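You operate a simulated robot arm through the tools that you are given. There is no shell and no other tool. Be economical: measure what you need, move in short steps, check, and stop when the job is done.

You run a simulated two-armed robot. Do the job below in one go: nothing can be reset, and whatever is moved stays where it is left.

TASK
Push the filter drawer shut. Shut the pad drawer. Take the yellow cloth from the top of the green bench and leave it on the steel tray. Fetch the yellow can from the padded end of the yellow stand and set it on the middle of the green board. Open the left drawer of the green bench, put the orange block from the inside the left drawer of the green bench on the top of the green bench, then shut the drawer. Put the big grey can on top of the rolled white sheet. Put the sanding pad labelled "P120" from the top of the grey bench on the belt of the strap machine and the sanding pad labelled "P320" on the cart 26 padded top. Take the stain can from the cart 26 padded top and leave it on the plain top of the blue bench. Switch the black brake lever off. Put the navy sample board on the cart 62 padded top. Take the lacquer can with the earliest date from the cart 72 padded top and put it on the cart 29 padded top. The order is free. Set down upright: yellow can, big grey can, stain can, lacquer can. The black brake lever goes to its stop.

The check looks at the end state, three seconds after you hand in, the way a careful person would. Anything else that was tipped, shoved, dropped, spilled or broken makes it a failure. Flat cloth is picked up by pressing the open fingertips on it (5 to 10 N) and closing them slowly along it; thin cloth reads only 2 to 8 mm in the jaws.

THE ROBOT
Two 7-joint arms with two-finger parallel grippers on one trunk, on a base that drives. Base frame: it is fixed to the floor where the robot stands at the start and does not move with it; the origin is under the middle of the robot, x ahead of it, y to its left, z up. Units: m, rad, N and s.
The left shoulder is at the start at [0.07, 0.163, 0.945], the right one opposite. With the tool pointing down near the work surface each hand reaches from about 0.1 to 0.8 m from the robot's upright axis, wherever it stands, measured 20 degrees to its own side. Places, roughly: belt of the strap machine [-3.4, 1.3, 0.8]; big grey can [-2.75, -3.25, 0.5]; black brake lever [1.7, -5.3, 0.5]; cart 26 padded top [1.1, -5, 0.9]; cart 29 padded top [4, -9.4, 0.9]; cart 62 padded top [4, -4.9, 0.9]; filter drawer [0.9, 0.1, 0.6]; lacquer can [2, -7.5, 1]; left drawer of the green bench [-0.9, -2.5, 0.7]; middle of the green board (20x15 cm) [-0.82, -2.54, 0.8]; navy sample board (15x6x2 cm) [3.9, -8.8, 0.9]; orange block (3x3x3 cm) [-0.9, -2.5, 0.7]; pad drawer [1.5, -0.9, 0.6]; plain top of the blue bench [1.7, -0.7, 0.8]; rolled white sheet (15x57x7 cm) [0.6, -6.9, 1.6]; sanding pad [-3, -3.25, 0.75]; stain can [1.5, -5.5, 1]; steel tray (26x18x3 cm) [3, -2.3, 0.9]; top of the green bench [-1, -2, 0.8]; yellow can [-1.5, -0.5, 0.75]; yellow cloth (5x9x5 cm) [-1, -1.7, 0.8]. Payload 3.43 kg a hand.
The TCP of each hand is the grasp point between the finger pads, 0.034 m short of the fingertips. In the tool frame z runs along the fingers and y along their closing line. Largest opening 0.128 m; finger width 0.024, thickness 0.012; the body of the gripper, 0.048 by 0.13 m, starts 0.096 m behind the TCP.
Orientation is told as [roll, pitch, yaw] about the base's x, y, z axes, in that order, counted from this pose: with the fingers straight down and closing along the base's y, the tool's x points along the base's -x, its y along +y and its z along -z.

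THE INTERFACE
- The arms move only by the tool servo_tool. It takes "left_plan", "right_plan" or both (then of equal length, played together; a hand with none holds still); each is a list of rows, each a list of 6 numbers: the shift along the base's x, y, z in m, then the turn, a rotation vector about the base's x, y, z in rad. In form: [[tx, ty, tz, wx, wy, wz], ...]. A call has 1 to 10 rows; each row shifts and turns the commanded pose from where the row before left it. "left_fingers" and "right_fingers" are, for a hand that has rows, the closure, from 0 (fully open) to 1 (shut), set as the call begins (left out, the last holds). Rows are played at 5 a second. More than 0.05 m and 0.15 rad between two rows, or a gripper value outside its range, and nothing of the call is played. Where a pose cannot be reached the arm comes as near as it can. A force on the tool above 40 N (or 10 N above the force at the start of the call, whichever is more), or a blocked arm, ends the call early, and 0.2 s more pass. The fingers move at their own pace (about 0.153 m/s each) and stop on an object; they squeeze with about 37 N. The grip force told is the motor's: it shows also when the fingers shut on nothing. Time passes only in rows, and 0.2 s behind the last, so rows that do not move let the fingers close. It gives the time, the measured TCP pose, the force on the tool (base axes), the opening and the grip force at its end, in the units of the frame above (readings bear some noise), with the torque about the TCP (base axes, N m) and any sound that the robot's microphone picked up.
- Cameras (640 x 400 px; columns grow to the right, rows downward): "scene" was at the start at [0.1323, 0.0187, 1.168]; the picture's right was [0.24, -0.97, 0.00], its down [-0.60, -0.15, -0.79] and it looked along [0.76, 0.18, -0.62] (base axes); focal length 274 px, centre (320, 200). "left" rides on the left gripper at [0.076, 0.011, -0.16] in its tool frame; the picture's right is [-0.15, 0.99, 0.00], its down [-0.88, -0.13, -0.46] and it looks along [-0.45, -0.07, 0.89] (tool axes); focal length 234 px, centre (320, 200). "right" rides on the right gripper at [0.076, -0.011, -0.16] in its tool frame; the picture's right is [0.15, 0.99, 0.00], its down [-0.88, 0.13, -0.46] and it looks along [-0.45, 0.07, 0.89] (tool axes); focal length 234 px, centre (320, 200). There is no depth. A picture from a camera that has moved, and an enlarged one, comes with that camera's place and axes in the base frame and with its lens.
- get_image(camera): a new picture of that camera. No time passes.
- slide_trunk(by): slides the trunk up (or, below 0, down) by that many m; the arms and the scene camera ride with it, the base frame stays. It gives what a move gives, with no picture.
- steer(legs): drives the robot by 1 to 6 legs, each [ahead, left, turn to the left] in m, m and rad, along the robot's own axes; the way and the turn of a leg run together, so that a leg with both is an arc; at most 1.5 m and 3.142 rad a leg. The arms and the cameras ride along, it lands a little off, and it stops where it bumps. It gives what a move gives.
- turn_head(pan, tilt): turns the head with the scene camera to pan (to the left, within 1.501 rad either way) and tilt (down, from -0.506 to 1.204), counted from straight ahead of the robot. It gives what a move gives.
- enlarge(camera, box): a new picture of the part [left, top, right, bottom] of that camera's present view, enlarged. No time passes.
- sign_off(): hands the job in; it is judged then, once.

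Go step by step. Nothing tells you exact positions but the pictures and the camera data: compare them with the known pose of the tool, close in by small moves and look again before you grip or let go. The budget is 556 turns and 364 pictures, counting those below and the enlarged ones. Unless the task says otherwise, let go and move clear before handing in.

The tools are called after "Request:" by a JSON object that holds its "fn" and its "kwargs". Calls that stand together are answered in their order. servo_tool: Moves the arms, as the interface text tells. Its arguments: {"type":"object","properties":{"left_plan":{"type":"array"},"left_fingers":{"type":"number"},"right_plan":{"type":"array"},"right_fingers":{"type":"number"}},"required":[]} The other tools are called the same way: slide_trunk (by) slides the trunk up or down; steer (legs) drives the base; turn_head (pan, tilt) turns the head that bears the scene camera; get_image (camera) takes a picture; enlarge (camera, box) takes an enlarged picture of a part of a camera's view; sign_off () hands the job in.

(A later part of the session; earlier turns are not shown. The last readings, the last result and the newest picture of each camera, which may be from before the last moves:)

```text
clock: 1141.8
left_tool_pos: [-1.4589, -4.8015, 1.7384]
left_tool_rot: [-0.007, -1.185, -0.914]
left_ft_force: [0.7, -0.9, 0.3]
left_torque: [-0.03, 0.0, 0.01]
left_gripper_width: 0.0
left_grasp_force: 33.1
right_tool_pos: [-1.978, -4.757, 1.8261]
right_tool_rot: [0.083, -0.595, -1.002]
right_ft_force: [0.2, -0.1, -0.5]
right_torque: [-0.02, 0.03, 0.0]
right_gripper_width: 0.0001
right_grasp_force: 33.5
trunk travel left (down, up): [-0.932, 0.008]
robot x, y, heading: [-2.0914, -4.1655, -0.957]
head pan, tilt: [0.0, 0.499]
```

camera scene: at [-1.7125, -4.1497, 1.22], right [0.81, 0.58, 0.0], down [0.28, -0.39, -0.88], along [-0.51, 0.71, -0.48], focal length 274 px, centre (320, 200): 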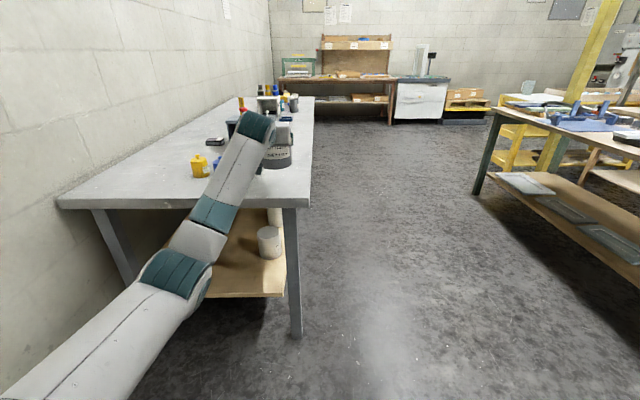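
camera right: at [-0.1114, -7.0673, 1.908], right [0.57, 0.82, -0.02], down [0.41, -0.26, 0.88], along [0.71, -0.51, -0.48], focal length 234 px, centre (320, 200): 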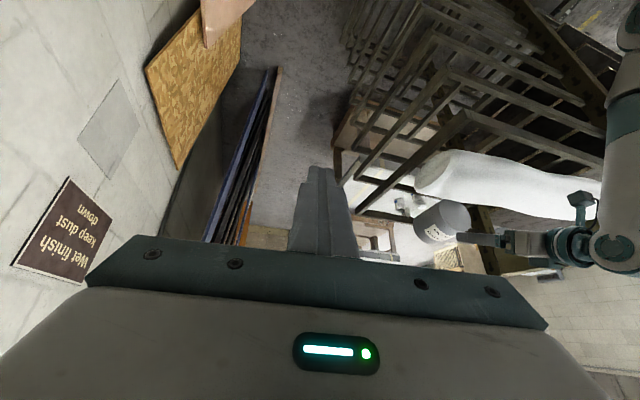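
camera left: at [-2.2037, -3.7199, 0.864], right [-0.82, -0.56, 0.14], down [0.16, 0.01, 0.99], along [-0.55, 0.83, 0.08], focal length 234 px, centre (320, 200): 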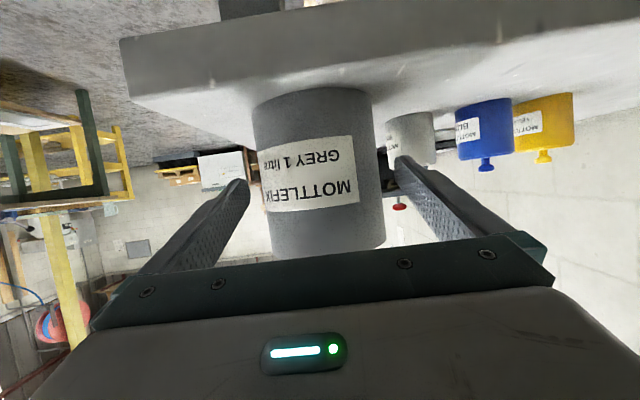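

The can slipped out of the grip during the turn. I need to find it.

Request:
{"fn": "turn_head", "kwargs": {"pan": 0.9, "tilt": 0.95}}

Request:
{"fn": "get_image", "kwargs": {"camera": "scene"}}

```text
clock: 1143.0
left_tool_pos: [-1.4595, -4.8036, 1.7388]
left_tool_rot: [-0.004, -1.188, -0.917]
left_ft_force: [0.3, 0.2, -0.1]
left_torque: [0.0, 0.0, -0.02]
left_gripper_width: 0.0
left_grasp_force: 33.0
right_tool_pos: [-1.98, -4.7575, 1.826]
right_tool_rot: [0.088, -0.594, -1.004]
right_ft_force: [0.3, -0.2, -0.6]
right_torque: [0.0, -0.05, 0.01]
right_gripper_width: 0.0003
right_grasp_force: 33.2
trunk travel left (down, up): [-0.932, 0.008]
robot x, y, heading: [-2.0915, -4.1625, -0.959]
head pan, tilt: [0.901, 0.949]
```

```text
30 pictures are left
camera scene: at [-1.9916, -4.2111, 1.6527], right [-0.06, -1.0, 0.0], down [-0.81, 0.04, -0.58], along [0.58, -0.03, -0.81], focal length 274 px, centre (320, 200)
```

scene: 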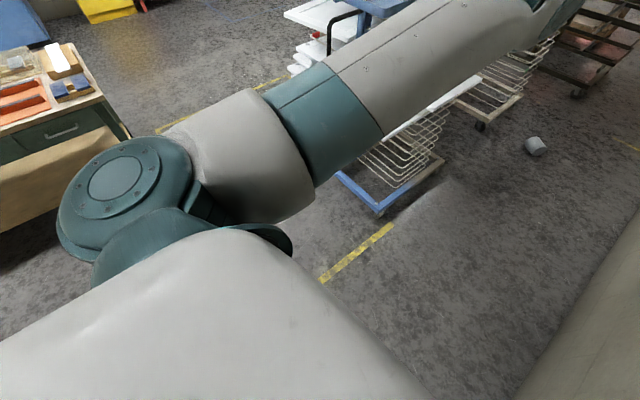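

The can is lying on the corridor floor about 2.5 m ahead, and it looks intact. I'll drive up to it and check how it lies.

Request:
{"fn": "steer", "kwargs": {"legs": [[1.3, 0, 0], [0.35, 0, 0]]}}

Request:
{"fn": "turn_head", "kwargs": {"pan": 0.25, "tilt": 0.95}}

Request:
{"fn": "get_image", "kwargs": {"camera": "scene"}}

```text
clock: 1151.4
left_tool_pos: [-0.5071, -6.1501, 1.7424]
left_tool_rot: [-0.003, -1.191, -0.917]
left_ft_force: [-1.2, -0.6, 0.2]
left_torque: [-0.06, 0.02, 0.02]
left_gripper_width: 0.0
left_grasp_force: 33.0
right_tool_pos: [-1.0268, -6.1052, 1.8277]
right_tool_rot: [0.086, -0.596, -1.003]
right_ft_force: [-0.6, 0.6, 0.6]
right_torque: [-0.01, -0.01, -0.02]
right_gripper_width: 0.0
right_grasp_force: 33.2
trunk travel left (down, up): [-0.932, 0.008]
robot x, y, heading: [-1.1343, -5.5181, -0.954]
head pan, tilt: [0.901, 0.949]
```

```text
clock: 1152.5
left_tool_pos: [-0.504, -6.1543, 1.7396]
left_tool_rot: [-0.001, -1.188, -0.918]
left_ft_force: [0.3, -0.4, -0.7]
left_torque: [-0.03, 0.03, -0.03]
left_gripper_width: 0.0003
left_grasp_force: 33.0
right_tool_pos: [-1.0248, -6.1096, 1.8255]
right_tool_rot: [0.087, -0.593, -1.002]
right_ft_force: [0.3, 0.1, 0.6]
right_torque: [-0.01, -0.03, -0.03]
right_gripper_width: 0.0
right_grasp_force: 33.0
trunk travel left (down, up): [-0.932, 0.008]
robot x, y, heading: [-1.1394, -5.5125, -0.959]
head pan, tilt: [0.25, 0.949]
```

```text
29 pictures are left
camera scene: at [-1.0534, -5.6052, 1.6526], right [-0.65, -0.76, 0.0], down [-0.62, 0.53, -0.58], along [0.44, -0.38, -0.81], focal length 274 px, centre (320, 200)
```

scene: 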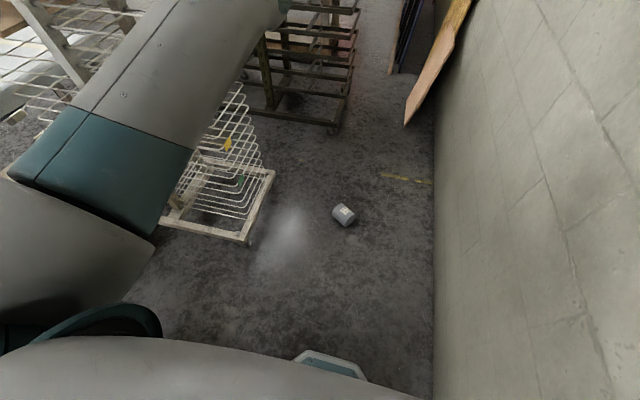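

Request:
{"fn": "enlarge", "kwargs": {"camera": "scene", "box": [314, 190, 374, 240]}}

```text
8.00 times, centred on (344, 215) of scene
camera zoom: at [-1.0534, -5.6052, 1.6526], right [-0.65, -0.76, 0.0], down [-0.62, 0.53, -0.58], along [0.44, -0.38, -0.81], focal length 2194 px, centre (128, 80)
```

zoom: 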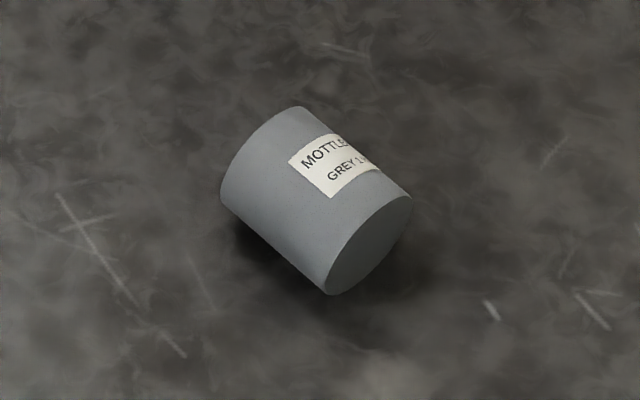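

The can's top end points roughly along +x. I'll line up so that the hand can grip it from above with that end pointing away, which lets me right it by tilting the hand forward. First I'll move in and lower.

Request:
{"fn": "steer", "kwargs": {"legs": [[0.42, 0, 0], [0, 0, 0.26]]}}

Request:
{"fn": "slide_trunk", "kwargs": {"by": -0.4}}

Request:
{"fn": "slide_trunk", "kwargs": {"by": -0.4}}

Request:
{"fn": "servo_tool", "kwargs": {"left_plan": [[-0.02, 0.015, 0, -0.095, -0.075, 0], [-0.02, 0.015, 0, -0.095, -0.075, 0], [-0.02, 0.015, 0, -0.095, -0.075, 0], [-0.02, 0.015, 0, -0.095, -0.075, 0], [-0.02, 0.015, 0, -0.095, -0.075, 0], [-0.02, 0.015, 0, -0.095, -0.075, 0], [-0.02, 0.015, 0, -0.095, -0.075, 0], [-0.02, 0.015, 0, -0.095, -0.075, 0], [-0.02, 0.015, 0, -0.095, -0.075, 0], [-0.02, 0.015, 0, -0.08, -0.06, 0]], "left_fingers": 0}}

```text
clock: 1155.9
left_tool_pos: [-0.1219, -6.317, 1.7397]
left_tool_rot: [0.003, -1.186, -0.664]
left_ft_force: [-0.8, -0.1, -0.6]
left_torque: [0.03, -0.02, 0.02]
left_gripper_width: 0.0
left_grasp_force: 32.5
right_tool_pos: [-0.6359, -6.4057, 1.8242]
right_tool_rot: [0.089, -0.593, -0.747]
right_ft_force: [0.0, -0.5, -0.3]
right_torque: [0.05, -0.02, 0.01]
right_gripper_width: 0.0001
right_grasp_force: 33.1
trunk travel left (down, up): [-0.932, 0.008]
robot x, y, heading: [-0.8943, -5.8613, -0.699]
head pan, tilt: [0.25, 0.949]
```

```text
clock: 1159.8
left_tool_pos: [-0.1217, -6.3143, 1.3393]
left_tool_rot: [-0.002, -1.189, -0.661]
left_ft_force: [-0.1, -0.9, 0.1]
left_torque: [0.02, -0.01, -0.03]
left_gripper_width: 0.0001
left_grasp_force: 33.4
right_tool_pos: [-0.636, -6.4032, 1.4244]
right_tool_rot: [0.087, -0.593, -0.745]
right_ft_force: [-0.3, -0.1, -0.1]
right_torque: [-0.03, 0.0, 0.0]
right_gripper_width: 0.0003
right_grasp_force: 33.1
trunk travel left (down, up): [-0.532, 0.408]
robot x, y, heading: [-0.8967, -5.8579, -0.698]
head pan, tilt: [0.25, 0.949]
```

```text
clock: 1163.6
left_tool_pos: [-0.1211, -6.3146, 0.9392]
left_tool_rot: [-0.001, -1.186, -0.661]
left_ft_force: [-0.4, 0.7, -0.3]
left_torque: [0.02, -0.01, -0.01]
left_gripper_width: 0.0
left_grasp_force: 32.5
right_tool_pos: [-0.6349, -6.4024, 1.0251]
right_tool_rot: [0.087, -0.593, -0.744]
right_ft_force: [0.0, 0.4, 0.7]
right_torque: [-0.02, 0.0, -0.02]
right_gripper_width: 0.0001
right_grasp_force: 33.3
trunk travel left (down, up): [-0.132, 0.808]
robot x, y, heading: [-0.8939, -5.8557, -0.7]
head pan, tilt: [0.25, 0.949]
```

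```text
clock: 1165.8
left_tool_pos: [-0.323, -6.1629, 0.9392]
left_tool_rot: [-2.833, -0.748, 2.117]
left_ft_force: [-0.2, 0.5, -0.4]
left_torque: [-0.02, 0.0, 0.0]
left_gripper_width: 0.1279
left_grasp_force: 0.0
right_tool_pos: [-0.635, -6.4021, 1.0261]
right_tool_rot: [0.087, -0.593, -0.744]
right_ft_force: [0.5, -0.3, -0.1]
right_torque: [0.01, 0.01, 0.01]
right_gripper_width: 0.0002
right_grasp_force: 33.1
trunk travel left (down, up): [-0.132, 0.808]
robot x, y, heading: [-0.8937, -5.8553, -0.698]
head pan, tilt: [0.25, 0.949]
```

I turned it the wrong way. I'll reverse that and continue to vertical.

Request:
{"fn": "servo_tool", "kwargs": {"left_plan": [[0, 0, 0, 0.095, 0.075, 0], [0, 0, 0, 0.095, 0.075, 0], [0, 0, 0, 0.095, 0.075, 0], [0, 0, 0, 0.095, 0.075, 0], [0, 0, 0, 0.095, 0.075, 0], [0, 0, 0, 0.095, 0.075, 0], [0, 0, 0, 0.095, 0.075, 0], [0, 0, 0, 0.095, 0.075, 0], [0, 0, 0, 0.095, 0.075, 0], [0, 0, 0, 0.08, 0.06, 0]]}}

Request:
{"fn": "servo_tool", "kwargs": {"left_plan": [[0, 0, 0, 0.077, 0.09, 0], [0, 0, 0, 0.077, 0.09, 0], [0, 0, 0, 0.077, 0.09, 0], [0, 0, 0, 0.077, 0.09, 0], [0, 0, 0, 0.077, 0.09, 0], [0, 0, 0, 0.077, 0.09, 0], [0, 0, 0, 0.077, 0.09, 0], [0, 0, 0, 0.077, 0.09, 0], [0, 0, 0, 0.077, 0.09, 0], [0, 0, 0, 0.077, 0.09, 0]]}}

```text
clock: 1168.0
left_tool_pos: [-0.2791, -6.1944, 0.9436]
left_tool_rot: [0.006, -1.189, -0.667]
left_ft_force: [0.6, 0.1, -0.4]
left_torque: [0.01, 0.0, 0.0]
left_gripper_width: 0.1278
left_grasp_force: 0.1
left hand out of reach, approached as far as the arm can: row 9, 10
right_tool_pos: [-0.6357, -6.4029, 1.0249]
right_tool_rot: [0.087, -0.592, -0.745]
right_ft_force: [0.4, -0.1, 0.4]
right_torque: [0.02, 0.01, -0.03]
right_gripper_width: 0.0
right_grasp_force: 32.7
trunk travel left (down, up): [-0.132, 0.808]
robot x, y, heading: [-0.8958, -5.8594, -0.692]
head pan, tilt: [0.25, 0.949]
```

```text
clock: 1170.2
left_tool_pos: [-0.2631, -6.1999, 0.945]
left_tool_rot: [0.034, -0.334, -0.685]
left_ft_force: [0.8, -0.4, -1.2]
left_torque: [-0.03, -0.04, 0.0]
left_gripper_width: 0.1281
left_grasp_force: 0.1
left hand out of reach, approached as far as the arm can: row 1, 2, 3, 7, 8, 9, 10
right_tool_pos: [-0.6353, -6.4033, 1.0256]
right_tool_rot: [0.088, -0.594, -0.745]
right_ft_force: [1.0, -0.4, 0.1]
right_torque: [0.0, 0.04, -0.01]
right_gripper_width: 0.0
right_grasp_force: 32.5
trunk travel left (down, up): [-0.132, 0.808]
robot x, y, heading: [-0.8963, -5.857, -0.695]
head pan, tilt: [0.25, 0.949]
```

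Request:
{"fn": "servo_tool", "kwargs": {"left_plan": [[0, 0, -0.045, 0.05, 0.06, 0], [0, 0, -0.045, 0.05, 0.06, 0], [0, 0, -0.045, 0.05, 0.06, 0], [0, 0, -0.045, 0.05, 0.06, 0], [0, 0, -0.045, 0, 0, 0], [0, 0, -0.045, 0, 0, 0], [0, 0, -0.045, 0, 0, 0], [0, 0, -0.045, 0, 0, 0], [0, 0, -0.045, 0, 0, 0], [0, 0, -0.045, 0, 0, 0]]}}

Request:
{"fn": "servo_tool", "kwargs": {"left_plan": [[0, 0, -0.02, 0, 0, 0.13], [0, 0, -0.02, 0, 0, 0.13], [0, 0, -0.02, 0, 0, 0.13], [0, 0, 0, 0, 0, 0.13], [0, 0, 0, 0, 0, 0.13], [0, 0, 0, 0, 0, 0.12]]}}

Request:
{"fn": "get_image", "kwargs": {"camera": "left"}}

```text
clock: 1172.4
left_tool_pos: [-0.1852, -6.289, 0.5312]
left_tool_rot: [0.036, -0.019, -0.686]
left_ft_force: [0.4, 0.1, 0.4]
left_torque: [-0.01, 0.02, 0.01]
left_gripper_width: 0.1282
left_grasp_force: 0.1
left hand out of reach, approached as far as the arm can: row 1, 2, 3, 4, 5, 6, 7, 8, 9, 10
right_tool_pos: [-0.6351, -6.4031, 1.0265]
right_tool_rot: [0.087, -0.593, -0.746]
right_ft_force: [0.1, 0.0, -0.2]
right_torque: [0.03, 0.01, 0.01]
right_gripper_width: 0.0001
right_grasp_force: 32.9
trunk travel left (down, up): [-0.132, 0.808]
robot x, y, heading: [-0.8916, -5.8548, -0.696]
head pan, tilt: [0.25, 0.949]
```

```text
clock: 1173.8
left_tool_pos: [-0.1843, -6.2907, 0.4726]
left_tool_rot: [0.034, -0.02, 0.085]
left_ft_force: [-0.9, 0.2, 0.0]
left_torque: [-0.02, -0.01, 0.0]
left_gripper_width: 0.128
left_grasp_force: 0.1
left hand out of reach, approached as far as the arm can: row 2
right_tool_pos: [-0.6363, -6.4023, 1.0259]
right_tool_rot: [0.087, -0.593, -0.745]
right_ft_force: [-0.1, -0.5, -0.7]
right_torque: [0.0, 0.01, -0.01]
right_gripper_width: 0.0001
right_grasp_force: 33.0
trunk travel left (down, up): [-0.132, 0.808]
robot x, y, heading: [-0.8914, -5.8555, -0.695]
head pan, tilt: [0.25, 0.949]
```

```text
27 pictures are left
camera left: at [-0.2644, -6.2924, 0.6299], right [0.06, 1.0, 0.04], down [0.88, -0.07, 0.47], along [0.47, 0.0, -0.88], focal length 234 px, centre (320, 200)
```

left: 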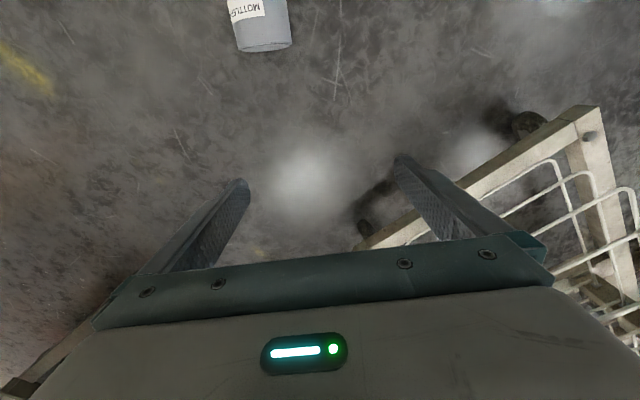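

The hand is vertical and lined up with the can's axis. The can's centre is at about (-0.392, -6.39). I'll move over it.

Request:
{"fn": "servo_tool", "kwargs": {"left_plan": [[-0.042, -0.02, -0.01, 0, 0, 0], [-0.042, -0.02, -0.01, 0, 0, 0], [-0.042, -0.02, -0.01, 0, 0, 0], [-0.042, -0.02, -0.01, 0, 0, 0], [-0.04, -0.02, -0.01, 0, 0, 0]]}}

Request:
{"fn": "get_image", "kwargs": {"camera": "left"}}

```text
clock: 1175.0
left_tool_pos: [-0.3914, -6.3923, 0.4174]
left_tool_rot: [0.039, -0.023, 0.085]
left_ft_force: [0.4, 0.4, 1.2]
left_torque: [0.02, -0.03, -0.01]
left_gripper_width: 0.1285
left_grasp_force: 0.0
left hand out of reach, approached as far as the arm can: row 4
right_tool_pos: [-0.6357, -6.4031, 1.0255]
right_tool_rot: [0.087, -0.594, -0.745]
right_ft_force: [1.0, 0.7, -0.9]
right_torque: [-0.01, 0.0, 0.0]
right_gripper_width: 0.0002
right_grasp_force: 32.7
trunk travel left (down, up): [-0.132, 0.808]
robot x, y, heading: [-0.8981, -5.857, -0.695]
head pan, tilt: [0.25, 0.949]
```

```text
26 pictures are left
camera left: at [-0.4713, -6.3932, 0.5754], right [0.06, 1.0, 0.04], down [0.88, -0.07, 0.47], along [0.47, 0.01, -0.88], focal length 234 px, centre (320, 200)
```

left: 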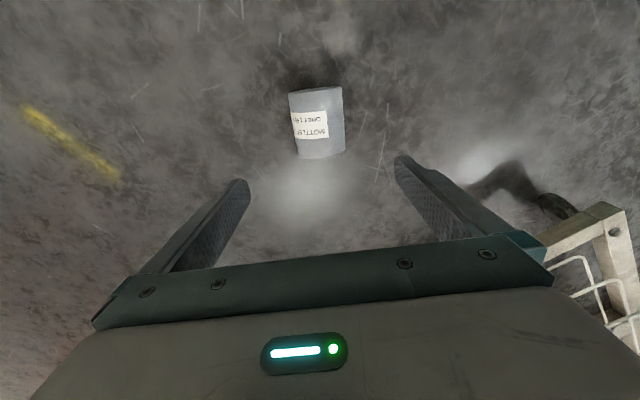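

Centred above the can. I'll descend to its mid-height and grip.

Request:
{"fn": "slide_trunk", "kwargs": {"by": -0.13}}

Request:
{"fn": "servo_tool", "kwargs": {"left_plan": [[0, 0.004, -0.045, 0, 0, 0], [0, 0.004, -0.045, 0, 0, 0], [0, 0, -0.045, 0, 0, 0], [0, 0, -0.04, 0, 0, 0]]}}

Request:
{"fn": "get_image", "kwargs": {"camera": "left"}}

```text
clock: 1176.6
left_tool_pos: [-0.3914, -6.392, 0.2885]
left_tool_rot: [0.035, -0.021, 0.082]
left_ft_force: [-0.5, -0.1, -0.4]
left_torque: [-0.01, -0.01, 0.01]
left_gripper_width: 0.1277
left_grasp_force: 0.1
right_tool_pos: [-0.6359, -6.4031, 0.8966]
right_tool_rot: [0.086, -0.594, -0.743]
right_ft_force: [-0.4, 0.7, 0.1]
right_torque: [0.02, 0.01, -0.04]
right_gripper_width: 0.0
right_grasp_force: 33.2
trunk travel left (down, up): [-0.002, 0.938]
robot x, y, heading: [-0.8921, -5.8579, -0.698]
head pan, tilt: [0.25, 0.949]
```

```text
clock: 1177.6
left_tool_pos: [-0.3925, -6.3846, 0.1122]
left_tool_rot: [0.035, -0.022, 0.084]
left_ft_force: [0.1, -0.7, 0.3]
left_torque: [-0.03, 0.0, 0.01]
left_gripper_width: 0.128
left_grasp_force: 0.1
right_tool_pos: [-0.6354, -6.4032, 0.8955]
right_tool_rot: [0.086, -0.592, -0.745]
right_ft_force: [0.8, 0.0, 0.1]
right_torque: [0.0, 0.0, 0.02]
right_gripper_width: 0.0
right_grasp_force: 33.1
trunk travel left (down, up): [-0.002, 0.938]
robot x, y, heading: [-0.8939, -5.8564, -0.699]
head pan, tilt: [0.25, 0.949]
```

```text
25 pictures are left
camera left: at [-0.4716, -6.3857, 0.2707], right [0.06, 1.0, 0.04], down [0.88, -0.07, 0.47], along [0.47, 0.0, -0.88], focal length 234 px, centre (320, 200)
```

left: 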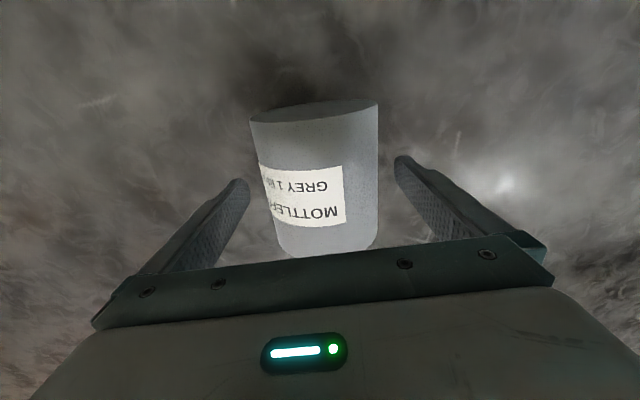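

Request:
{"fn": "servo_tool", "kwargs": {"left_plan": [[0.003, -0.002, -0.025, 0, 0, 0], [0.002, 0, -0.02, 0, 0, 0], [0, 0, -0.005, 0, 0, 0]]}}

Request:
{"fn": "servo_tool", "kwargs": {"left_plan": [[0, 0, 0, 0, 0, 0], [0, 0, 0, 0, 0, 0], [0, 0, 0, 0, 0, 0], [0, 0, 0, 0, 0, 0]], "left_fingers": 1}}

Request:
{"fn": "servo_tool", "kwargs": {"left_plan": [[0, 0, 0.03, 0, 0, 0], [0, 0, 0.04, 0, 0, 0], [0, 0, 0.045, 0, 0, 0], [0, 0, 0.045, 0, 0, 0], [0, 0, 0.045, 0, 0, 0], [0, 0, 0.045, 0, 0, 0]]}}

```text
clock: 1178.4
left_tool_pos: [-0.387, -6.3823, 0.0634]
left_tool_rot: [0.033, -0.021, 0.086]
left_ft_force: [0.0, -0.3, -0.2]
left_torque: [0.02, -0.01, -0.02]
left_gripper_width: 0.1279
left_grasp_force: 0.0
left hand out of reach, approached as far as the arm can: row 2
right_tool_pos: [-0.6365, -6.4036, 0.8964]
right_tool_rot: [0.089, -0.593, -0.745]
right_ft_force: [-0.5, -0.5, -0.8]
right_torque: [0.03, 0.01, 0.0]
right_gripper_width: 0.0
right_grasp_force: 32.6
trunk travel left (down, up): [-0.002, 0.938]
robot x, y, heading: [-0.894, -5.8573, -0.697]
head pan, tilt: [0.25, 0.949]
```

```text
clock: 1179.4
left_tool_pos: [-0.3877, -6.3818, 0.0629]
left_tool_rot: [0.035, -0.02, 0.084]
left_ft_force: [2.2, -2.6, 0.8]
left_torque: [-0.16, -0.16, -0.2]
left_gripper_width: 0.1096
left_grasp_force: 37.2
right_tool_pos: [-0.6352, -6.4025, 0.8957]
right_tool_rot: [0.087, -0.592, -0.745]
right_ft_force: [-0.2, 1.3, 0.5]
right_torque: [0.01, 0.0, 0.0]
right_gripper_width: 0.0
right_grasp_force: 33.3
trunk travel left (down, up): [-0.002, 0.938]
robot x, y, heading: [-0.8918, -5.8574, -0.695]
head pan, tilt: [0.25, 0.949]
```

```text
clock: 1180.8
left_tool_pos: [-0.3874, -6.3822, 0.3123]
left_tool_rot: [0.038, -0.02, 0.084]
left_ft_force: [-0.1, -0.3, -13.6]
left_torque: [0.01, 0.06, 0.03]
left_gripper_width: 0.1086
left_grasp_force: 37.0
right_tool_pos: [-0.6353, -6.4038, 0.8956]
right_tool_rot: [0.087, -0.593, -0.745]
right_ft_force: [-0.1, -0.3, -0.5]
right_torque: [0.02, -0.05, 0.0]
right_gripper_width: 0.0001
right_grasp_force: 33.2
trunk travel left (down, up): [-0.002, 0.938]
robot x, y, heading: [-0.8951, -5.8563, -0.694]
head pan, tilt: [0.25, 0.949]
```

A perfectly centred grip this time. I'll raise the trunk, align the hand with my heading, then tilt it forward 90° to bring the can upright.

Request:
{"fn": "slide_trunk", "kwargs": {"by": 0.4}}

Request:
{"fn": "slide_trunk", "kwargs": {"by": 0.4}}

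Request:
{"fn": "servo_tool", "kwargs": {"left_plan": [[0, 0, 0.02, 0, 0, -0.13], [0, 0, 0.02, 0, 0, -0.13], [0, 0, 0.02, 0, 0, -0.13], [0, 0, 0.02, 0, 0, -0.13], [0, 0, 0.02, 0, 0, -0.13], [0, 0, 0.02, 0, 0, -0.13]]}}

Request:
{"fn": "servo_tool", "kwargs": {"left_plan": [[0.0, 0.0, 0, -0.095, -0.114, 0], [0.0, 0.0, 0, -0.095, -0.114, 0], [0.0, 0.0, 0, -0.095, -0.114, 0], [0.0, 0.0, 0, -0.095, -0.114, 0], [0.0, 0.0, 0, -0.095, -0.114, 0], [0.0, 0.0, 0, -0.095, -0.114, 0], [0.0, 0.0, 0, -0.095, -0.114, 0], [0.0, 0.0, 0, -0.095, -0.114, 0], [0.0, 0.0, 0, -0.095, -0.114, 0], [0.0, 0.0, 0, -0.07, -0.083, 0]]}}

```text
clock: 1184.6
left_tool_pos: [-0.3863, -6.384, 0.7126]
left_tool_rot: [0.037, -0.021, 0.085]
left_ft_force: [0.4, 0.1, -12.3]
left_torque: [0.01, 0.06, 0.01]
left_gripper_width: 0.1087
left_grasp_force: 37.0
right_tool_pos: [-0.6348, -6.4038, 1.2954]
right_tool_rot: [0.087, -0.592, -0.743]
right_ft_force: [-0.6, -0.3, -0.4]
right_torque: [-0.02, -0.02, -0.03]
right_gripper_width: 0.0001
right_grasp_force: 33.0
trunk travel left (down, up): [-0.402, 0.538]
robot x, y, heading: [-0.894, -5.8579, -0.696]
head pan, tilt: [0.25, 0.949]
```

```text
clock: 1188.4
left_tool_pos: [-0.3866, -6.3834, 1.111]
left_tool_rot: [0.037, -0.02, 0.085]
left_ft_force: [0.1, -0.4, -12.7]
left_torque: [0.02, 0.06, 0.0]
left_gripper_width: 0.1085
left_grasp_force: 37.4
right_tool_pos: [-0.6334, -6.4039, 1.6951]
right_tool_rot: [0.087, -0.592, -0.746]
right_ft_force: [0.1, 0.5, -0.5]
right_torque: [0.03, -0.01, -0.01]
right_gripper_width: 0.0
right_grasp_force: 32.7
trunk travel left (down, up): [-0.802, 0.138]
robot x, y, heading: [-0.8902, -5.8536, -0.699]
head pan, tilt: [0.25, 0.949]
```

```text
clock: 1189.8
left_tool_pos: [-0.3863, -6.383, 1.2315]
left_tool_rot: [0.037, -0.021, -0.699]
left_ft_force: [0.4, -0.4, -12.4]
left_torque: [0.03, 0.05, -0.01]
left_gripper_width: 0.1085
left_grasp_force: 36.8
right_tool_pos: [-0.6349, -6.4032, 1.6956]
right_tool_rot: [0.088, -0.595, -0.746]
right_ft_force: [0.2, 0.0, 0.4]
right_torque: [-0.01, 0.0, 0.01]
right_gripper_width: 0.0
right_grasp_force: 33.3
trunk travel left (down, up): [-0.802, 0.138]
robot x, y, heading: [-0.891, -5.858, -0.696]
head pan, tilt: [0.25, 0.949]
```

```text
clock: 1192.0
left_tool_pos: [-0.3858, -6.3852, 1.2316]
left_tool_rot: [0.042, -1.464, -0.701]
left_ft_force: [0.0, -0.7, -11.5]
left_torque: [0.04, 0.12, 0.0]
left_gripper_width: 0.1085
left_grasp_force: 37.3
right_tool_pos: [-0.6332, -6.4048, 1.6951]
right_tool_rot: [0.087, -0.592, -0.745]
right_ft_force: [0.3, -0.3, -0.7]
right_torque: [-0.04, 0.01, 0.0]
right_gripper_width: 0.0
right_grasp_force: 32.9
trunk travel left (down, up): [-0.802, 0.138]
robot x, y, heading: [-0.8945, -5.8552, -0.698]
head pan, tilt: [0.25, 0.949]
```

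The can is nearly upright. I'll finish the tilt, raise to clearance height and drive the last metre of the corridor.

Request:
{"fn": "servo_tool", "kwargs": {"left_plan": [[0, 0, 0.04, -0.041, -0.049, 0], [0, 0, 0.04, -0.041, -0.049, 0], [0, 0, 0.045, 0, 0, 0], [0, 0, 0.045, 0, 0, 0], [0, 0, 0.045, 0, 0, 0], [0, 0, 0.045, 0, 0, 0], [0, 0, 0.045, 0, 0, 0], [0, 0, 0.045, 0, 0, 0], [0, 0, 0.045, 0, 0, 0]]}}

Request:
{"fn": "slide_trunk", "kwargs": {"by": 0.13}}

Request:
{"fn": "steer", "kwargs": {"legs": [[0, 0, -0.26], [0.7, 0, 0]]}}

Request:
{"fn": "get_image", "kwargs": {"camera": "right"}}

```text
clock: 1194.0
left_tool_pos: [-0.3878, -6.3836, 1.6272]
left_tool_rot: [3.095, -1.552, 2.525]
left_ft_force: [-0.9, 0.1, -13.4]
left_torque: [0.05, 0.1, -0.01]
left_gripper_width: 0.1084
left_grasp_force: 36.8
right_tool_pos: [-0.6365, -6.4035, 1.6963]
right_tool_rot: [0.086, -0.592, -0.746]
right_ft_force: [0.2, 0.2, -0.4]
right_torque: [0.0, -0.03, 0.01]
right_gripper_width: 0.0002
right_grasp_force: 33.3
trunk travel left (down, up): [-0.802, 0.138]
robot x, y, heading: [-0.8908, -5.8582, -0.694]
head pan, tilt: [0.25, 0.949]
```

```text
clock: 1195.6
left_tool_pos: [-0.3854, -6.3836, 1.7551]
left_tool_rot: [-3.139, -1.551, 2.48]
left_ft_force: [-0.5, 0.1, -12.7]
left_torque: [0.06, 0.1, 0.0]
left_gripper_width: 0.1081
left_grasp_force: 37.4
right_tool_pos: [-0.6342, -6.4044, 1.8248]
right_tool_rot: [0.088, -0.592, -0.745]
right_ft_force: [-0.3, -0.1, -0.7]
right_torque: [0.02, 0.02, 0.03]
right_gripper_width: 0.0
right_grasp_force: 32.9
trunk travel left (down, up): [-0.932, 0.008]
robot x, y, heading: [-0.8951, -5.8583, -0.695]
head pan, tilt: [0.25, 0.949]
```

```text
clock: 1200.3
left_tool_pos: [-0.1356, -7.0599, 1.7573]
left_tool_rot: [-3.131, -1.549, 2.214]
left_ft_force: [0.3, 0.7, -11.7]
left_torque: [0.12, 0.06, 0.0]
left_gripper_width: 0.1087
left_grasp_force: 36.8
right_tool_pos: [-0.3815, -7.0174, 1.8257]
right_tool_rot: [0.087, -0.594, -1.004]
right_ft_force: [0.7, 1.5, -0.9]
right_torque: [0.01, -0.02, 0.02]
right_gripper_width: 0.0
right_grasp_force: 33.0
trunk travel left (down, up): [-0.932, 0.008]
robot x, y, heading: [-0.4941, -6.425, -0.956]
head pan, tilt: [0.25, 0.949]
```

```text
24 pictures are left
camera right: at [-0.4843, -6.9031, 1.9146], right [0.74, 0.67, -0.01], down [0.33, -0.35, 0.88], along [0.59, -0.65, -0.48], focal length 234 px, centre (320, 200)
```

right: 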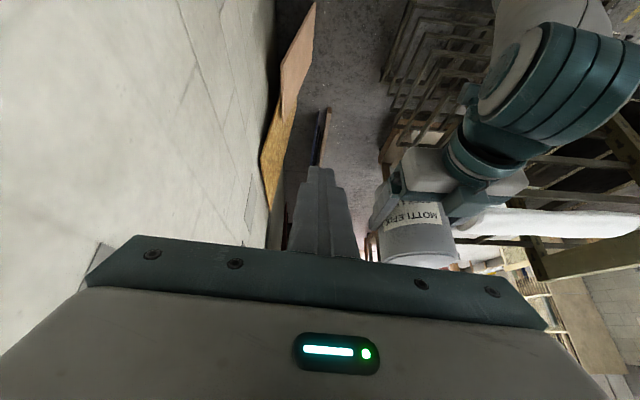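

Request:
{"fn": "servo_tool", "kwargs": {"left_plan": [[0.034, 0.024, 0, 0, 0, 0], [0.034, 0.024, 0, 0, 0, 0], [0.034, 0.024, 0, 0, 0, 0], [0.034, 0.024, 0.01, 0, 0, 0], [0.034, 0.024, 0.01, 0, 0, 0], [0.034, 0.024, 0.01, 0, 0, 0]]}}

Request:
{"fn": "steer", "kwargs": {"legs": [[0.2, 0, 0], [0, 0.12, 0], [0, 0, 0.24]]}}

Request:
{"fn": "turn_head", "kwargs": {"pan": 0.1, "tilt": 0.35}}

Request:
{"fn": "get_image", "kwargs": {"camera": "scene"}}

```text
clock: 1201.7
left_tool_pos: [0.074, -6.9141, 1.7866]
left_tool_rot: [-3.017, -1.55, 2.099]
left_ft_force: [0.3, 0.4, -12.1]
left_torque: [0.12, 0.12, -0.05]
left_gripper_width: 0.1085
left_grasp_force: 36.7
right_tool_pos: [-0.3758, -7.0145, 1.8271]
right_tool_rot: [0.081, -0.593, -0.999]
right_ft_force: [-0.6, 0.3, -0.1]
right_torque: [-0.01, 0.04, -0.03]
right_gripper_width: 0.0
right_grasp_force: 32.9
trunk travel left (down, up): [-0.932, 0.008]
robot x, y, heading: [-0.4921, -6.4251, -0.954]
head pan, tilt: [0.25, 0.949]
```

```text
clock: 1205.0
left_tool_pos: [0.3824, -6.8696, 1.7856]
left_tool_rot: [3.043, -1.552, 2.564]
left_ft_force: [0.3, 0.0, -12.3]
left_torque: [0.11, 0.12, 0.02]
left_gripper_width: 0.1083
left_grasp_force: 37.2
right_tool_pos: [-0.0307, -7.0728, 1.8245]
right_tool_rot: [0.088, -0.592, -0.764]
right_ft_force: [-0.4, -0.1, 0.7]
right_torque: [0.02, -0.02, 0.0]
right_gripper_width: 0.0
right_grasp_force: 32.8
trunk travel left (down, up): [-0.932, 0.008]
robot x, y, heading: [-0.2811, -6.5147, -0.714]
head pan, tilt: [0.25, 0.949]
```

```text
clock: 1206.0
left_tool_pos: [0.387, -6.8627, 1.7859]
left_tool_rot: [-3.035, -1.552, 2.357]
left_ft_force: [-0.2, 0.3, -11.7]
left_torque: [0.06, 0.07, -0.01]
left_gripper_width: 0.1083
left_grasp_force: 37.3
right_tool_pos: [-0.0264, -7.0693, 1.8246]
right_tool_rot: [0.083, -0.592, -0.76]
right_ft_force: [0.7, 0.4, 0.0]
right_torque: [-0.01, 0.04, 0.0]
right_gripper_width: 0.0
right_grasp_force: 33.4
trunk travel left (down, up): [-0.932, 0.008]
robot x, y, heading: [-0.2816, -6.5171, -0.711]
head pan, tilt: [0.099, 0.351]
```

```text
23 pictures are left
camera scene: at [-0.1639, -6.6058, 1.7035], right [-0.58, -0.82, 0.0], down [-0.28, 0.2, -0.94], along [0.77, -0.54, -0.35], focal length 274 px, centre (320, 200)
```

scene: 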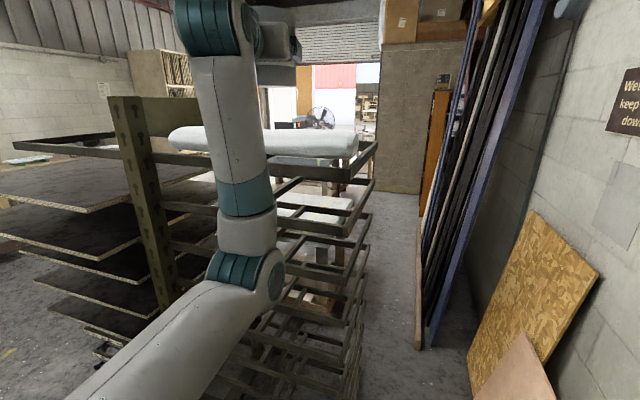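

Request:
{"fn": "steer", "kwargs": {"legs": [[0.15, 0, 0]]}}

Request:
{"fn": "servo_tool", "kwargs": {"left_plan": [[0.036, -0.0105, 0, 0, 0, 0], [0.036, -0.0105, 0, 0, 0, 0], [0.036, -0.0105, 0, 0, 0, 0], [0.036, -0.0105, 0, 0, 0, 0], [0, 0, 0, 0, 0, 0]]}}

Request:
{"fn": "get_image", "kwargs": {"camera": "right"}}

```text
clock: 1207.3
left_tool_pos: [0.4935, -6.9601, 1.7879]
left_tool_rot: [-3.106, -1.545, 2.43]
left_ft_force: [-1.3, 0.9, -12.4]
left_torque: [0.07, 0.07, -0.02]
left_gripper_width: 0.1082
left_grasp_force: 36.7
right_tool_pos: [0.0808, -7.1635, 1.8271]
right_tool_rot: [0.086, -0.598, -0.763]
right_ft_force: [0.0, 0.9, 0.0]
right_torque: [-0.02, -0.04, -0.03]
right_gripper_width: 0.0
right_grasp_force: 32.9
trunk travel left (down, up): [-0.932, 0.008]
robot x, y, heading: [-0.1713, -6.6178, -0.715]
head pan, tilt: [0.099, 0.351]
```

```text
clock: 1208.5
left_tool_pos: [0.6423, -7.0066, 1.7857]
left_tool_rot: [-3.097, -1.552, 2.418]
left_ft_force: [0.2, -0.5, -12.3]
left_torque: [0.1, 0.07, 0.01]
left_gripper_width: 0.1082
left_grasp_force: 37.9
right_tool_pos: [0.0842, -7.1674, 1.8256]
right_tool_rot: [0.088, -0.594, -0.765]
right_ft_force: [0.3, -0.7, 0.2]
right_torque: [0.0, -0.03, -0.01]
right_gripper_width: 0.0002
right_grasp_force: 33.1
trunk travel left (down, up): [-0.932, 0.008]
robot x, y, heading: [-0.1679, -6.6132, -0.715]
head pan, tilt: [0.099, 0.351]
```

```text
22 pictures are left
camera right: at [-0.042, -7.0818, 1.9144], right [0.56, 0.83, -0.01], down [0.4, -0.26, 0.88], along [0.72, -0.5, -0.48], focal length 234 px, centre (320, 200)
```

right: 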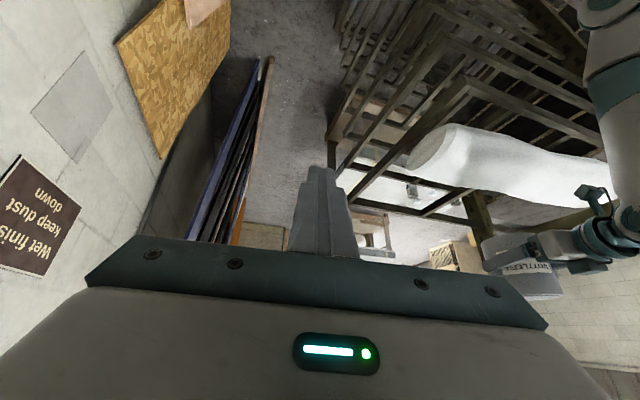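

Request:
{"fn": "enlarge", "kwargs": {"camera": "right", "box": [400, 110, 620, 310]}}

```text
2.00 times, centred on (510, 210) of right
camera zoom: at [-0.042, -7.0818, 1.9144], right [0.56, 0.83, -0.01], down [0.4, -0.26, 0.88], along [0.72, -0.5, -0.48], focal length 468 px, centre (-60, 180)
```

zoom: 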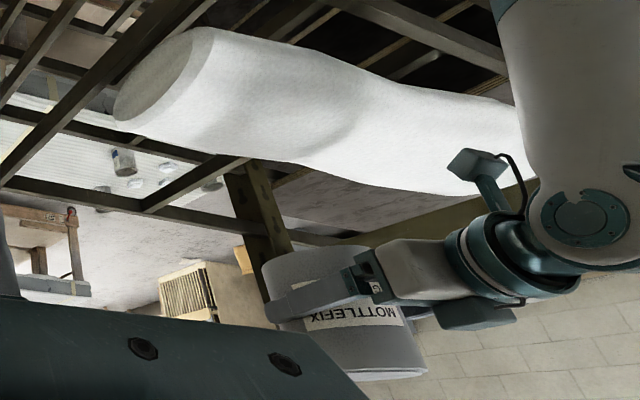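

The roll's outlines put its true centre line about 6 cm nearer than before, and the can now hangs vertical. I'll shift to that centre and lower slowly.

Request:
{"fn": "servo_tool", "kwargs": {"left_plan": [[-0.02, 0.011, 0, 0, 0, 0], [-0.02, 0.011, 0, 0, 0, 0], [-0.019, 0.01, 0, 0, 0, 0], [0, 0, -0.03, 0, 0, 0], [0, 0, -0.03, 0, 0, 0], [0, 0, 0, 0, 0, 0]]}}

Request:
{"fn": "enlarge", "kwargs": {"camera": "right", "box": [400, 110, 620, 310]}}

```text
clock: 1209.9
left_tool_pos: [0.5831, -6.9729, 1.7269]
left_tool_rot: [-3.127, -1.55, 2.449]
left_ft_force: [-0.2, 0.3, -13.2]
left_torque: [0.07, 0.09, 0.01]
left_gripper_width: 0.1084
left_grasp_force: 37.4
right_tool_pos: [0.0833, -7.1675, 1.8265]
right_tool_rot: [0.087, -0.594, -0.766]
right_ft_force: [-0.3, 0.0, -0.3]
right_torque: [0.0, -0.02, -0.01]
right_gripper_width: 0.0003
right_grasp_force: 32.9
trunk travel left (down, up): [-0.932, 0.008]
robot x, y, heading: [-0.167, -6.6172, -0.713]
head pan, tilt: [0.099, 0.351]
```

```text
2.00 times, centred on (510, 210) of right
camera zoom: at [-0.0432, -7.0818, 1.9145], right [0.56, 0.83, -0.01], down [0.4, -0.26, 0.88], along [0.73, -0.5, -0.48], focal length 468 px, centre (-60, 180)
```

zoom: 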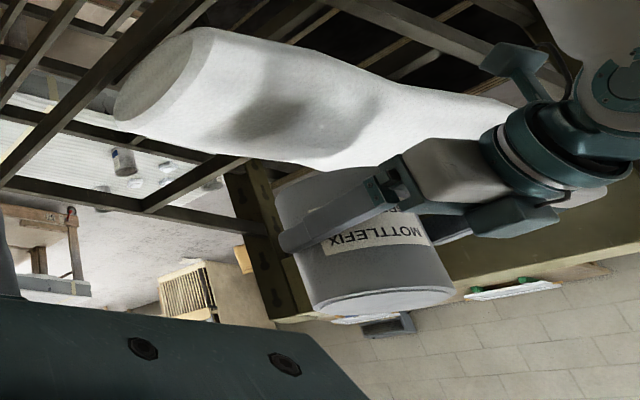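

The landing point is in the middle of the roll's top. I'll lower until the weight transfers.

Request:
{"fn": "servo_tool", "kwargs": {"left_plan": [[0, 0, -0.03, 0, 0, 0], [0, 0, -0.012, 0, 0, 0], [0, 0, -0.005, 0, 0, 0], [0, 0, -0.004, 0, 0, 0], [0, 0, -0.003, 0, 0, 0], [0, 0, 0, 0, 0, 0]]}}

```text
clock: 1211.3
left_tool_pos: [0.5805, -6.9734, 1.6779]
left_tool_rot: [-3.13, -1.543, 2.451]
left_ft_force: [9.8, -6.5, 19.4]
left_torque: [0.23, 0.57, 0.03]
left_gripper_width: 0.1083
left_grasp_force: 36.9
right_tool_pos: [0.0818, -7.1675, 1.8262]
right_tool_rot: [0.088, -0.593, -0.764]
right_ft_force: [0.0, 0.4, 1.1]
right_torque: [0.01, -0.01, 0.03]
right_gripper_width: 0.0
right_grasp_force: 33.0
trunk travel left (down, up): [-0.932, 0.008]
robot x, y, heading: [-0.1687, -6.6153, -0.713]
head pan, tilt: [0.099, 0.351]
```

Request:
{"fn": "enlarge", "kwargs": {"camera": "scene", "box": [190, 60, 390, 185]}}

Request:
{"fn": "enlarge", "kwargs": {"camera": "right", "box": [400, 110, 620, 310]}}

```text
3.20 times, centred on (290, 122) of scene
camera zoom: at [-0.0541, -6.7053, 1.7042], right [-0.58, -0.82, 0.0], down [-0.28, 0.2, -0.94], along [0.77, -0.54, -0.34], focal length 878 px, centre (416, 448)
```

zoom: 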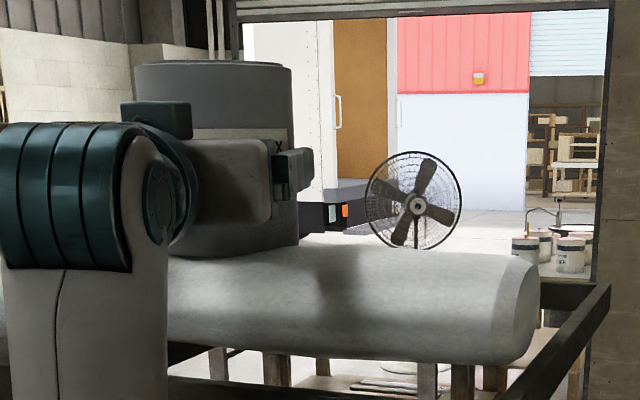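

```text
2.00 times, centred on (510, 210) of right
camera zoom: at [-0.0444, -7.0819, 1.915], right [0.56, 0.83, -0.01], down [0.4, -0.26, 0.88], along [0.73, -0.5, -0.48], focal length 468 px, centre (-60, 180)
```

zoom: 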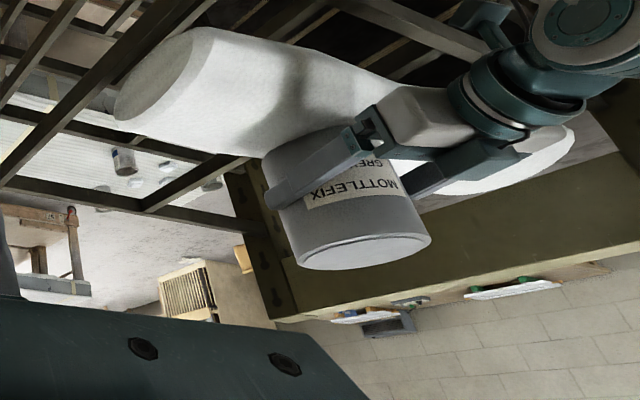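

From this view the can's near rim sits symmetrically in front of the crest, so it's centred within about a centimetre. I'll ease off the pressure, then open just slightly while still caging it.

Request:
{"fn": "servo_tool", "kwargs": {"left_plan": [[0.002, -0.002, 0.003, 0, 0, 0], [0, 0, 0, 0, 0, 0]]}}

Request:
{"fn": "servo_tool", "kwargs": {"left_plan": [[0, 0, 0, 0, 0, 0], [0, 0, 0, 0, 0, 0]], "left_fingers": 0.12}}

Request:
{"fn": "enlarge", "kwargs": {"camera": "right", "box": [400, 110, 620, 310]}}

```text
clock: 1211.9
left_tool_pos: [0.5811, -6.9732, 1.6768]
left_tool_rot: [-3.135, -1.548, 2.457]
left_ft_force: [-3.2, 3.8, 0.4]
left_torque: [-0.21, -0.17, 0.02]
left_gripper_width: 0.1085
left_grasp_force: 37.3
right_tool_pos: [0.08, -7.1666, 1.8263]
right_tool_rot: [0.086, -0.596, -0.766]
right_ft_force: [-0.8, -0.3, -0.4]
right_torque: [0.0, -0.02, 0.01]
right_gripper_width: 0.0
right_grasp_force: 32.8
trunk travel left (down, up): [-0.932, 0.008]
robot x, y, heading: [-0.1694, -6.6164, -0.711]
head pan, tilt: [0.099, 0.351]
```

```text
clock: 1212.5
left_tool_pos: [0.5821, -6.9738, 1.6777]
left_tool_rot: [-3.13, -1.548, 2.455]
left_ft_force: [-0.4, 0.4, 0.4]
left_torque: [-0.05, 0.01, 0.0]
left_gripper_width: 0.1126
left_grasp_force: 0.0
right_tool_pos: [0.0811, -7.1667, 1.8266]
right_tool_rot: [0.086, -0.596, -0.764]
right_ft_force: [-0.5, -0.4, -0.3]
right_torque: [-0.02, 0.0, 0.0]
right_gripper_width: 0.0005
right_grasp_force: 33.0
trunk travel left (down, up): [-0.932, 0.008]
robot x, y, heading: [-0.1682, -6.6168, -0.714]
head pan, tilt: [0.099, 0.351]
```

```text
2.00 times, centred on (510, 210) of right
camera zoom: at [-0.0453, -7.0807, 1.915], right [0.56, 0.83, -0.01], down [0.4, -0.26, 0.88], along [0.73, -0.5, -0.48], focal length 468 px, centre (-60, 180)
```

zoom: 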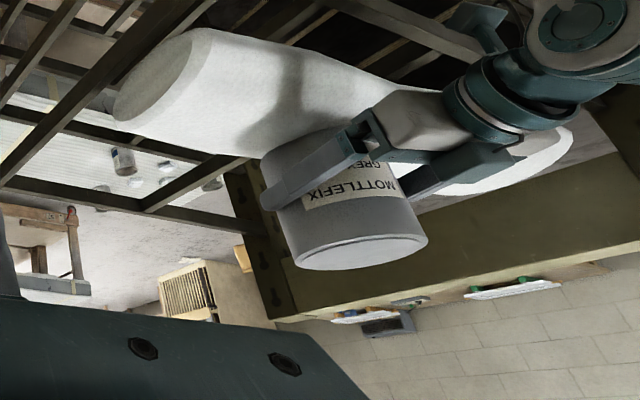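

It stays upright with the fingers loose. I'll wait a second to be sure it's stable.

Request:
{"fn": "servo_tool", "kwargs": {"left_plan": [[0, 0, 0, 0, 0, 0], [0, 0, 0, 0, 0, 0], [0, 0, 0, 0, 0, 0], [0, 0, 0, 0, 0, 0], [0, 0, 0, 0, 0, 0], [0, 0, 0, 0, 0, 0]], "left_fingers": 0.06}}

Request:
{"fn": "enlarge", "kwargs": {"camera": "right", "box": [400, 110, 620, 310]}}

```text
clock: 1213.9
left_tool_pos: [0.5812, -6.9754, 1.6767]
left_tool_rot: [-3.132, -1.548, 2.455]
left_ft_force: [-0.4, 0.3, -0.4]
left_torque: [0.01, 0.0, 0.0]
left_gripper_width: 0.1203
left_grasp_force: 0.0
right_tool_pos: [0.0825, -7.166, 1.8259]
right_tool_rot: [0.088, -0.595, -0.765]
right_ft_force: [0.3, 0.9, 0.2]
right_torque: [0.0, -0.01, -0.02]
right_gripper_width: 0.0
right_grasp_force: 33.6
trunk travel left (down, up): [-0.932, 0.008]
robot x, y, heading: [-0.1639, -6.6171, -0.711]
head pan, tilt: [0.099, 0.351]
```

```text
2.00 times, centred on (510, 210) of right
camera zoom: at [-0.0449, -7.081, 1.9148], right [0.56, 0.83, -0.01], down [0.4, -0.26, 0.88], along [0.73, -0.5, -0.48], focal length 468 px, centre (-60, 180)
```

zoom: 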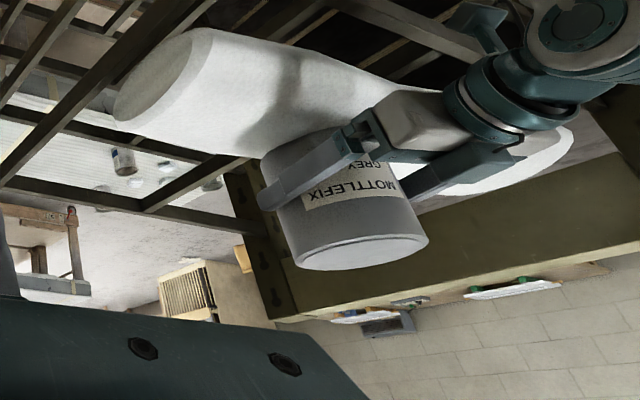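

Stable. I'll open fully and draw the hand straight back.

Request:
{"fn": "servo_tool", "kwargs": {"left_plan": [[0, 0, 0, 0, 0, 0], [-0.0116, 0.0095, 0, 0, 0, 0], [-0.0155, 0.0127, 0, 0, 0, 0], [-0.0155, 0.0127, 0, 0, 0, 0], [-0.0155, 0.0127, 0, 0, 0, 0], [-0.0155, 0.0127, 0, 0, 0, 0], [-0.0155, 0.0127, 0, 0, 0, 0]], "left_fingers": 0}}

Request:
{"fn": "enlarge", "kwargs": {"camera": "right", "box": [400, 110, 620, 310]}}

```text
clock: 1215.5
left_tool_pos: [0.4932, -6.9022, 1.6771]
left_tool_rot: [-3.139, -1.547, 2.458]
left_ft_force: [0.0, -0.3, 0.8]
left_torque: [0.0, 0.0, 0.0]
left_gripper_width: 0.1284
left_grasp_force: 0.1
right_tool_pos: [0.0812, -7.1673, 1.8272]
right_tool_rot: [0.087, -0.594, -0.765]
right_ft_force: [0.8, 0.9, 0.2]
right_torque: [0.0, -0.02, 0.01]
right_gripper_width: 0.0002
right_grasp_force: 33.1
trunk travel left (down, up): [-0.932, 0.008]
robot x, y, heading: [-0.1662, -6.6136, -0.711]
head pan, tilt: [0.099, 0.351]
```

```text
2.00 times, centred on (510, 210) of right
camera zoom: at [-0.0454, -7.0807, 1.9149], right [0.56, 0.83, -0.01], down [0.4, -0.26, 0.88], along [0.73, -0.5, -0.48], focal length 468 px, centre (-60, 180)
```

zoom: 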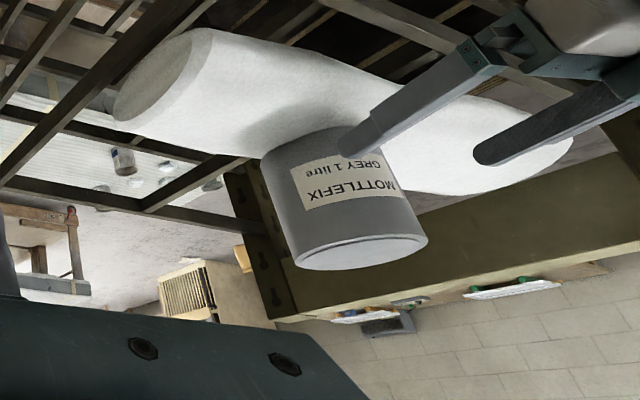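

The grey can stands upright on the roll. I'll lift the hand clear and back the robot away.

Request:
{"fn": "servo_tool", "kwargs": {"left_plan": [[-0.0155, 0.0127, 0, 0, 0, 0], [-0.0155, 0.0127, 0.01, 0, 0, 0], [-0.0155, 0.0127, 0.03, 0, 0, 0], [0, 0, 0.04, 0, 0, 0], [0, 0, 0.03, 0, 0, 0]]}}

Request:
{"fn": "steer", "kwargs": {"legs": [[-0.15, 0, 0], [0, 0, -0.24], [0, -0.12, 0]]}}

Request:
{"fn": "steer", "kwargs": {"legs": [[-0.7, 0, 0]]}}

Request:
{"fn": "turn_head", "kwargs": {"pan": 0.1, "tilt": 0.3}}

Request:
{"fn": "get_image", "kwargs": {"camera": "scene"}}

```text
clock: 1216.7
left_tool_pos: [0.4463, -6.8633, 1.788]
left_tool_rot: [-3.14, -1.549, 2.461]
left_ft_force: [-0.2, 0.6, 0.0]
left_torque: [0.01, 0.01, 0.02]
left_gripper_width: 0.128
left_grasp_force: 0.1
right_tool_pos: [0.0827, -7.1683, 1.8269]
right_tool_rot: [0.087, -0.596, -0.763]
right_ft_force: [-0.6, 0.2, -0.4]
right_torque: [-0.02, 0.0, 0.03]
right_gripper_width: 0.0
right_grasp_force: 33.2
trunk travel left (down, up): [-0.932, 0.008]
robot x, y, heading: [-0.1696, -6.6172, -0.714]
head pan, tilt: [0.099, 0.351]
```

```text
clock: 1219.8
left_tool_pos: [0.1666, -6.9673, 1.7858]
left_tool_rot: [-2.92, -1.55, 2.006]
left_ft_force: [0.2, 0.7, -0.6]
left_torque: [0.01, 0.0, -0.08]
left_gripper_width: 0.1279
left_grasp_force: 0.1
right_tool_pos: [-0.2579, -7.1768, 1.8281]
right_tool_rot: [0.079, -0.595, -0.997]
right_ft_force: [-0.4, 0.1, 0.0]
right_torque: [-0.02, 0.05, -0.02]
right_gripper_width: 0.0
right_grasp_force: 33.0
trunk travel left (down, up): [-0.932, 0.008]
robot x, y, heading: [-0.377, -6.5895, -0.95]
head pan, tilt: [0.099, 0.351]
```

```text
clock: 1223.6
left_tool_pos: [-0.2429, -6.4038, 1.7858]
left_tool_rot: [-3.115, -1.549, 2.201]
left_ft_force: [-0.2, -0.5, -0.3]
left_torque: [0.0, -0.03, 0.0]
left_gripper_width: 0.1283
left_grasp_force: 0.0
right_tool_pos: [-0.6682, -6.6131, 1.8261]
right_tool_rot: [0.086, -0.594, -0.997]
right_ft_force: [0.9, -0.6, 0.6]
right_torque: [-0.02, 0.01, 0.0]
right_gripper_width: 0.0
right_grasp_force: 33.0
trunk travel left (down, up): [-0.932, 0.008]
robot x, y, heading: [-0.7835, -6.0198, -0.947]
head pan, tilt: [0.099, 0.351]
```

```text
clock: 1224.3
left_tool_pos: [-0.2445, -6.4028, 1.7862]
left_tool_rot: [-3.111, -1.55, 2.201]
left_ft_force: [-0.1, -0.2, 0.4]
left_torque: [-0.03, -0.01, -0.01]
left_gripper_width: 0.1278
left_grasp_force: 0.0
right_tool_pos: [-0.6687, -6.6124, 1.8272]
right_tool_rot: [0.088, -0.593, -0.999]
right_ft_force: [0.1, 0.5, 1.3]
right_torque: [0.04, 0.04, 0.01]
right_gripper_width: 0.0002
right_grasp_force: 32.8
trunk travel left (down, up): [-0.932, 0.008]
robot x, y, heading: [-0.7842, -6.0186, -0.95]
head pan, tilt: [0.099, 0.3]
```

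```text
14 pictures are left
camera scene: at [-0.6941, -6.1317, 1.7084], right [-0.75, -0.66, 0.0], down [-0.2, 0.22, -0.95], along [0.63, -0.72, -0.3], focal length 274 px, centre (320, 200)
```

scene: 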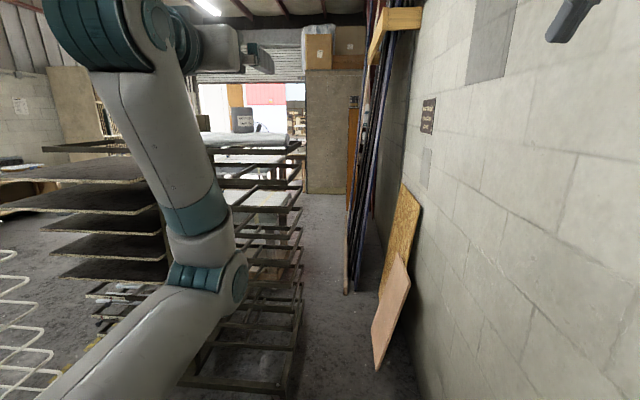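

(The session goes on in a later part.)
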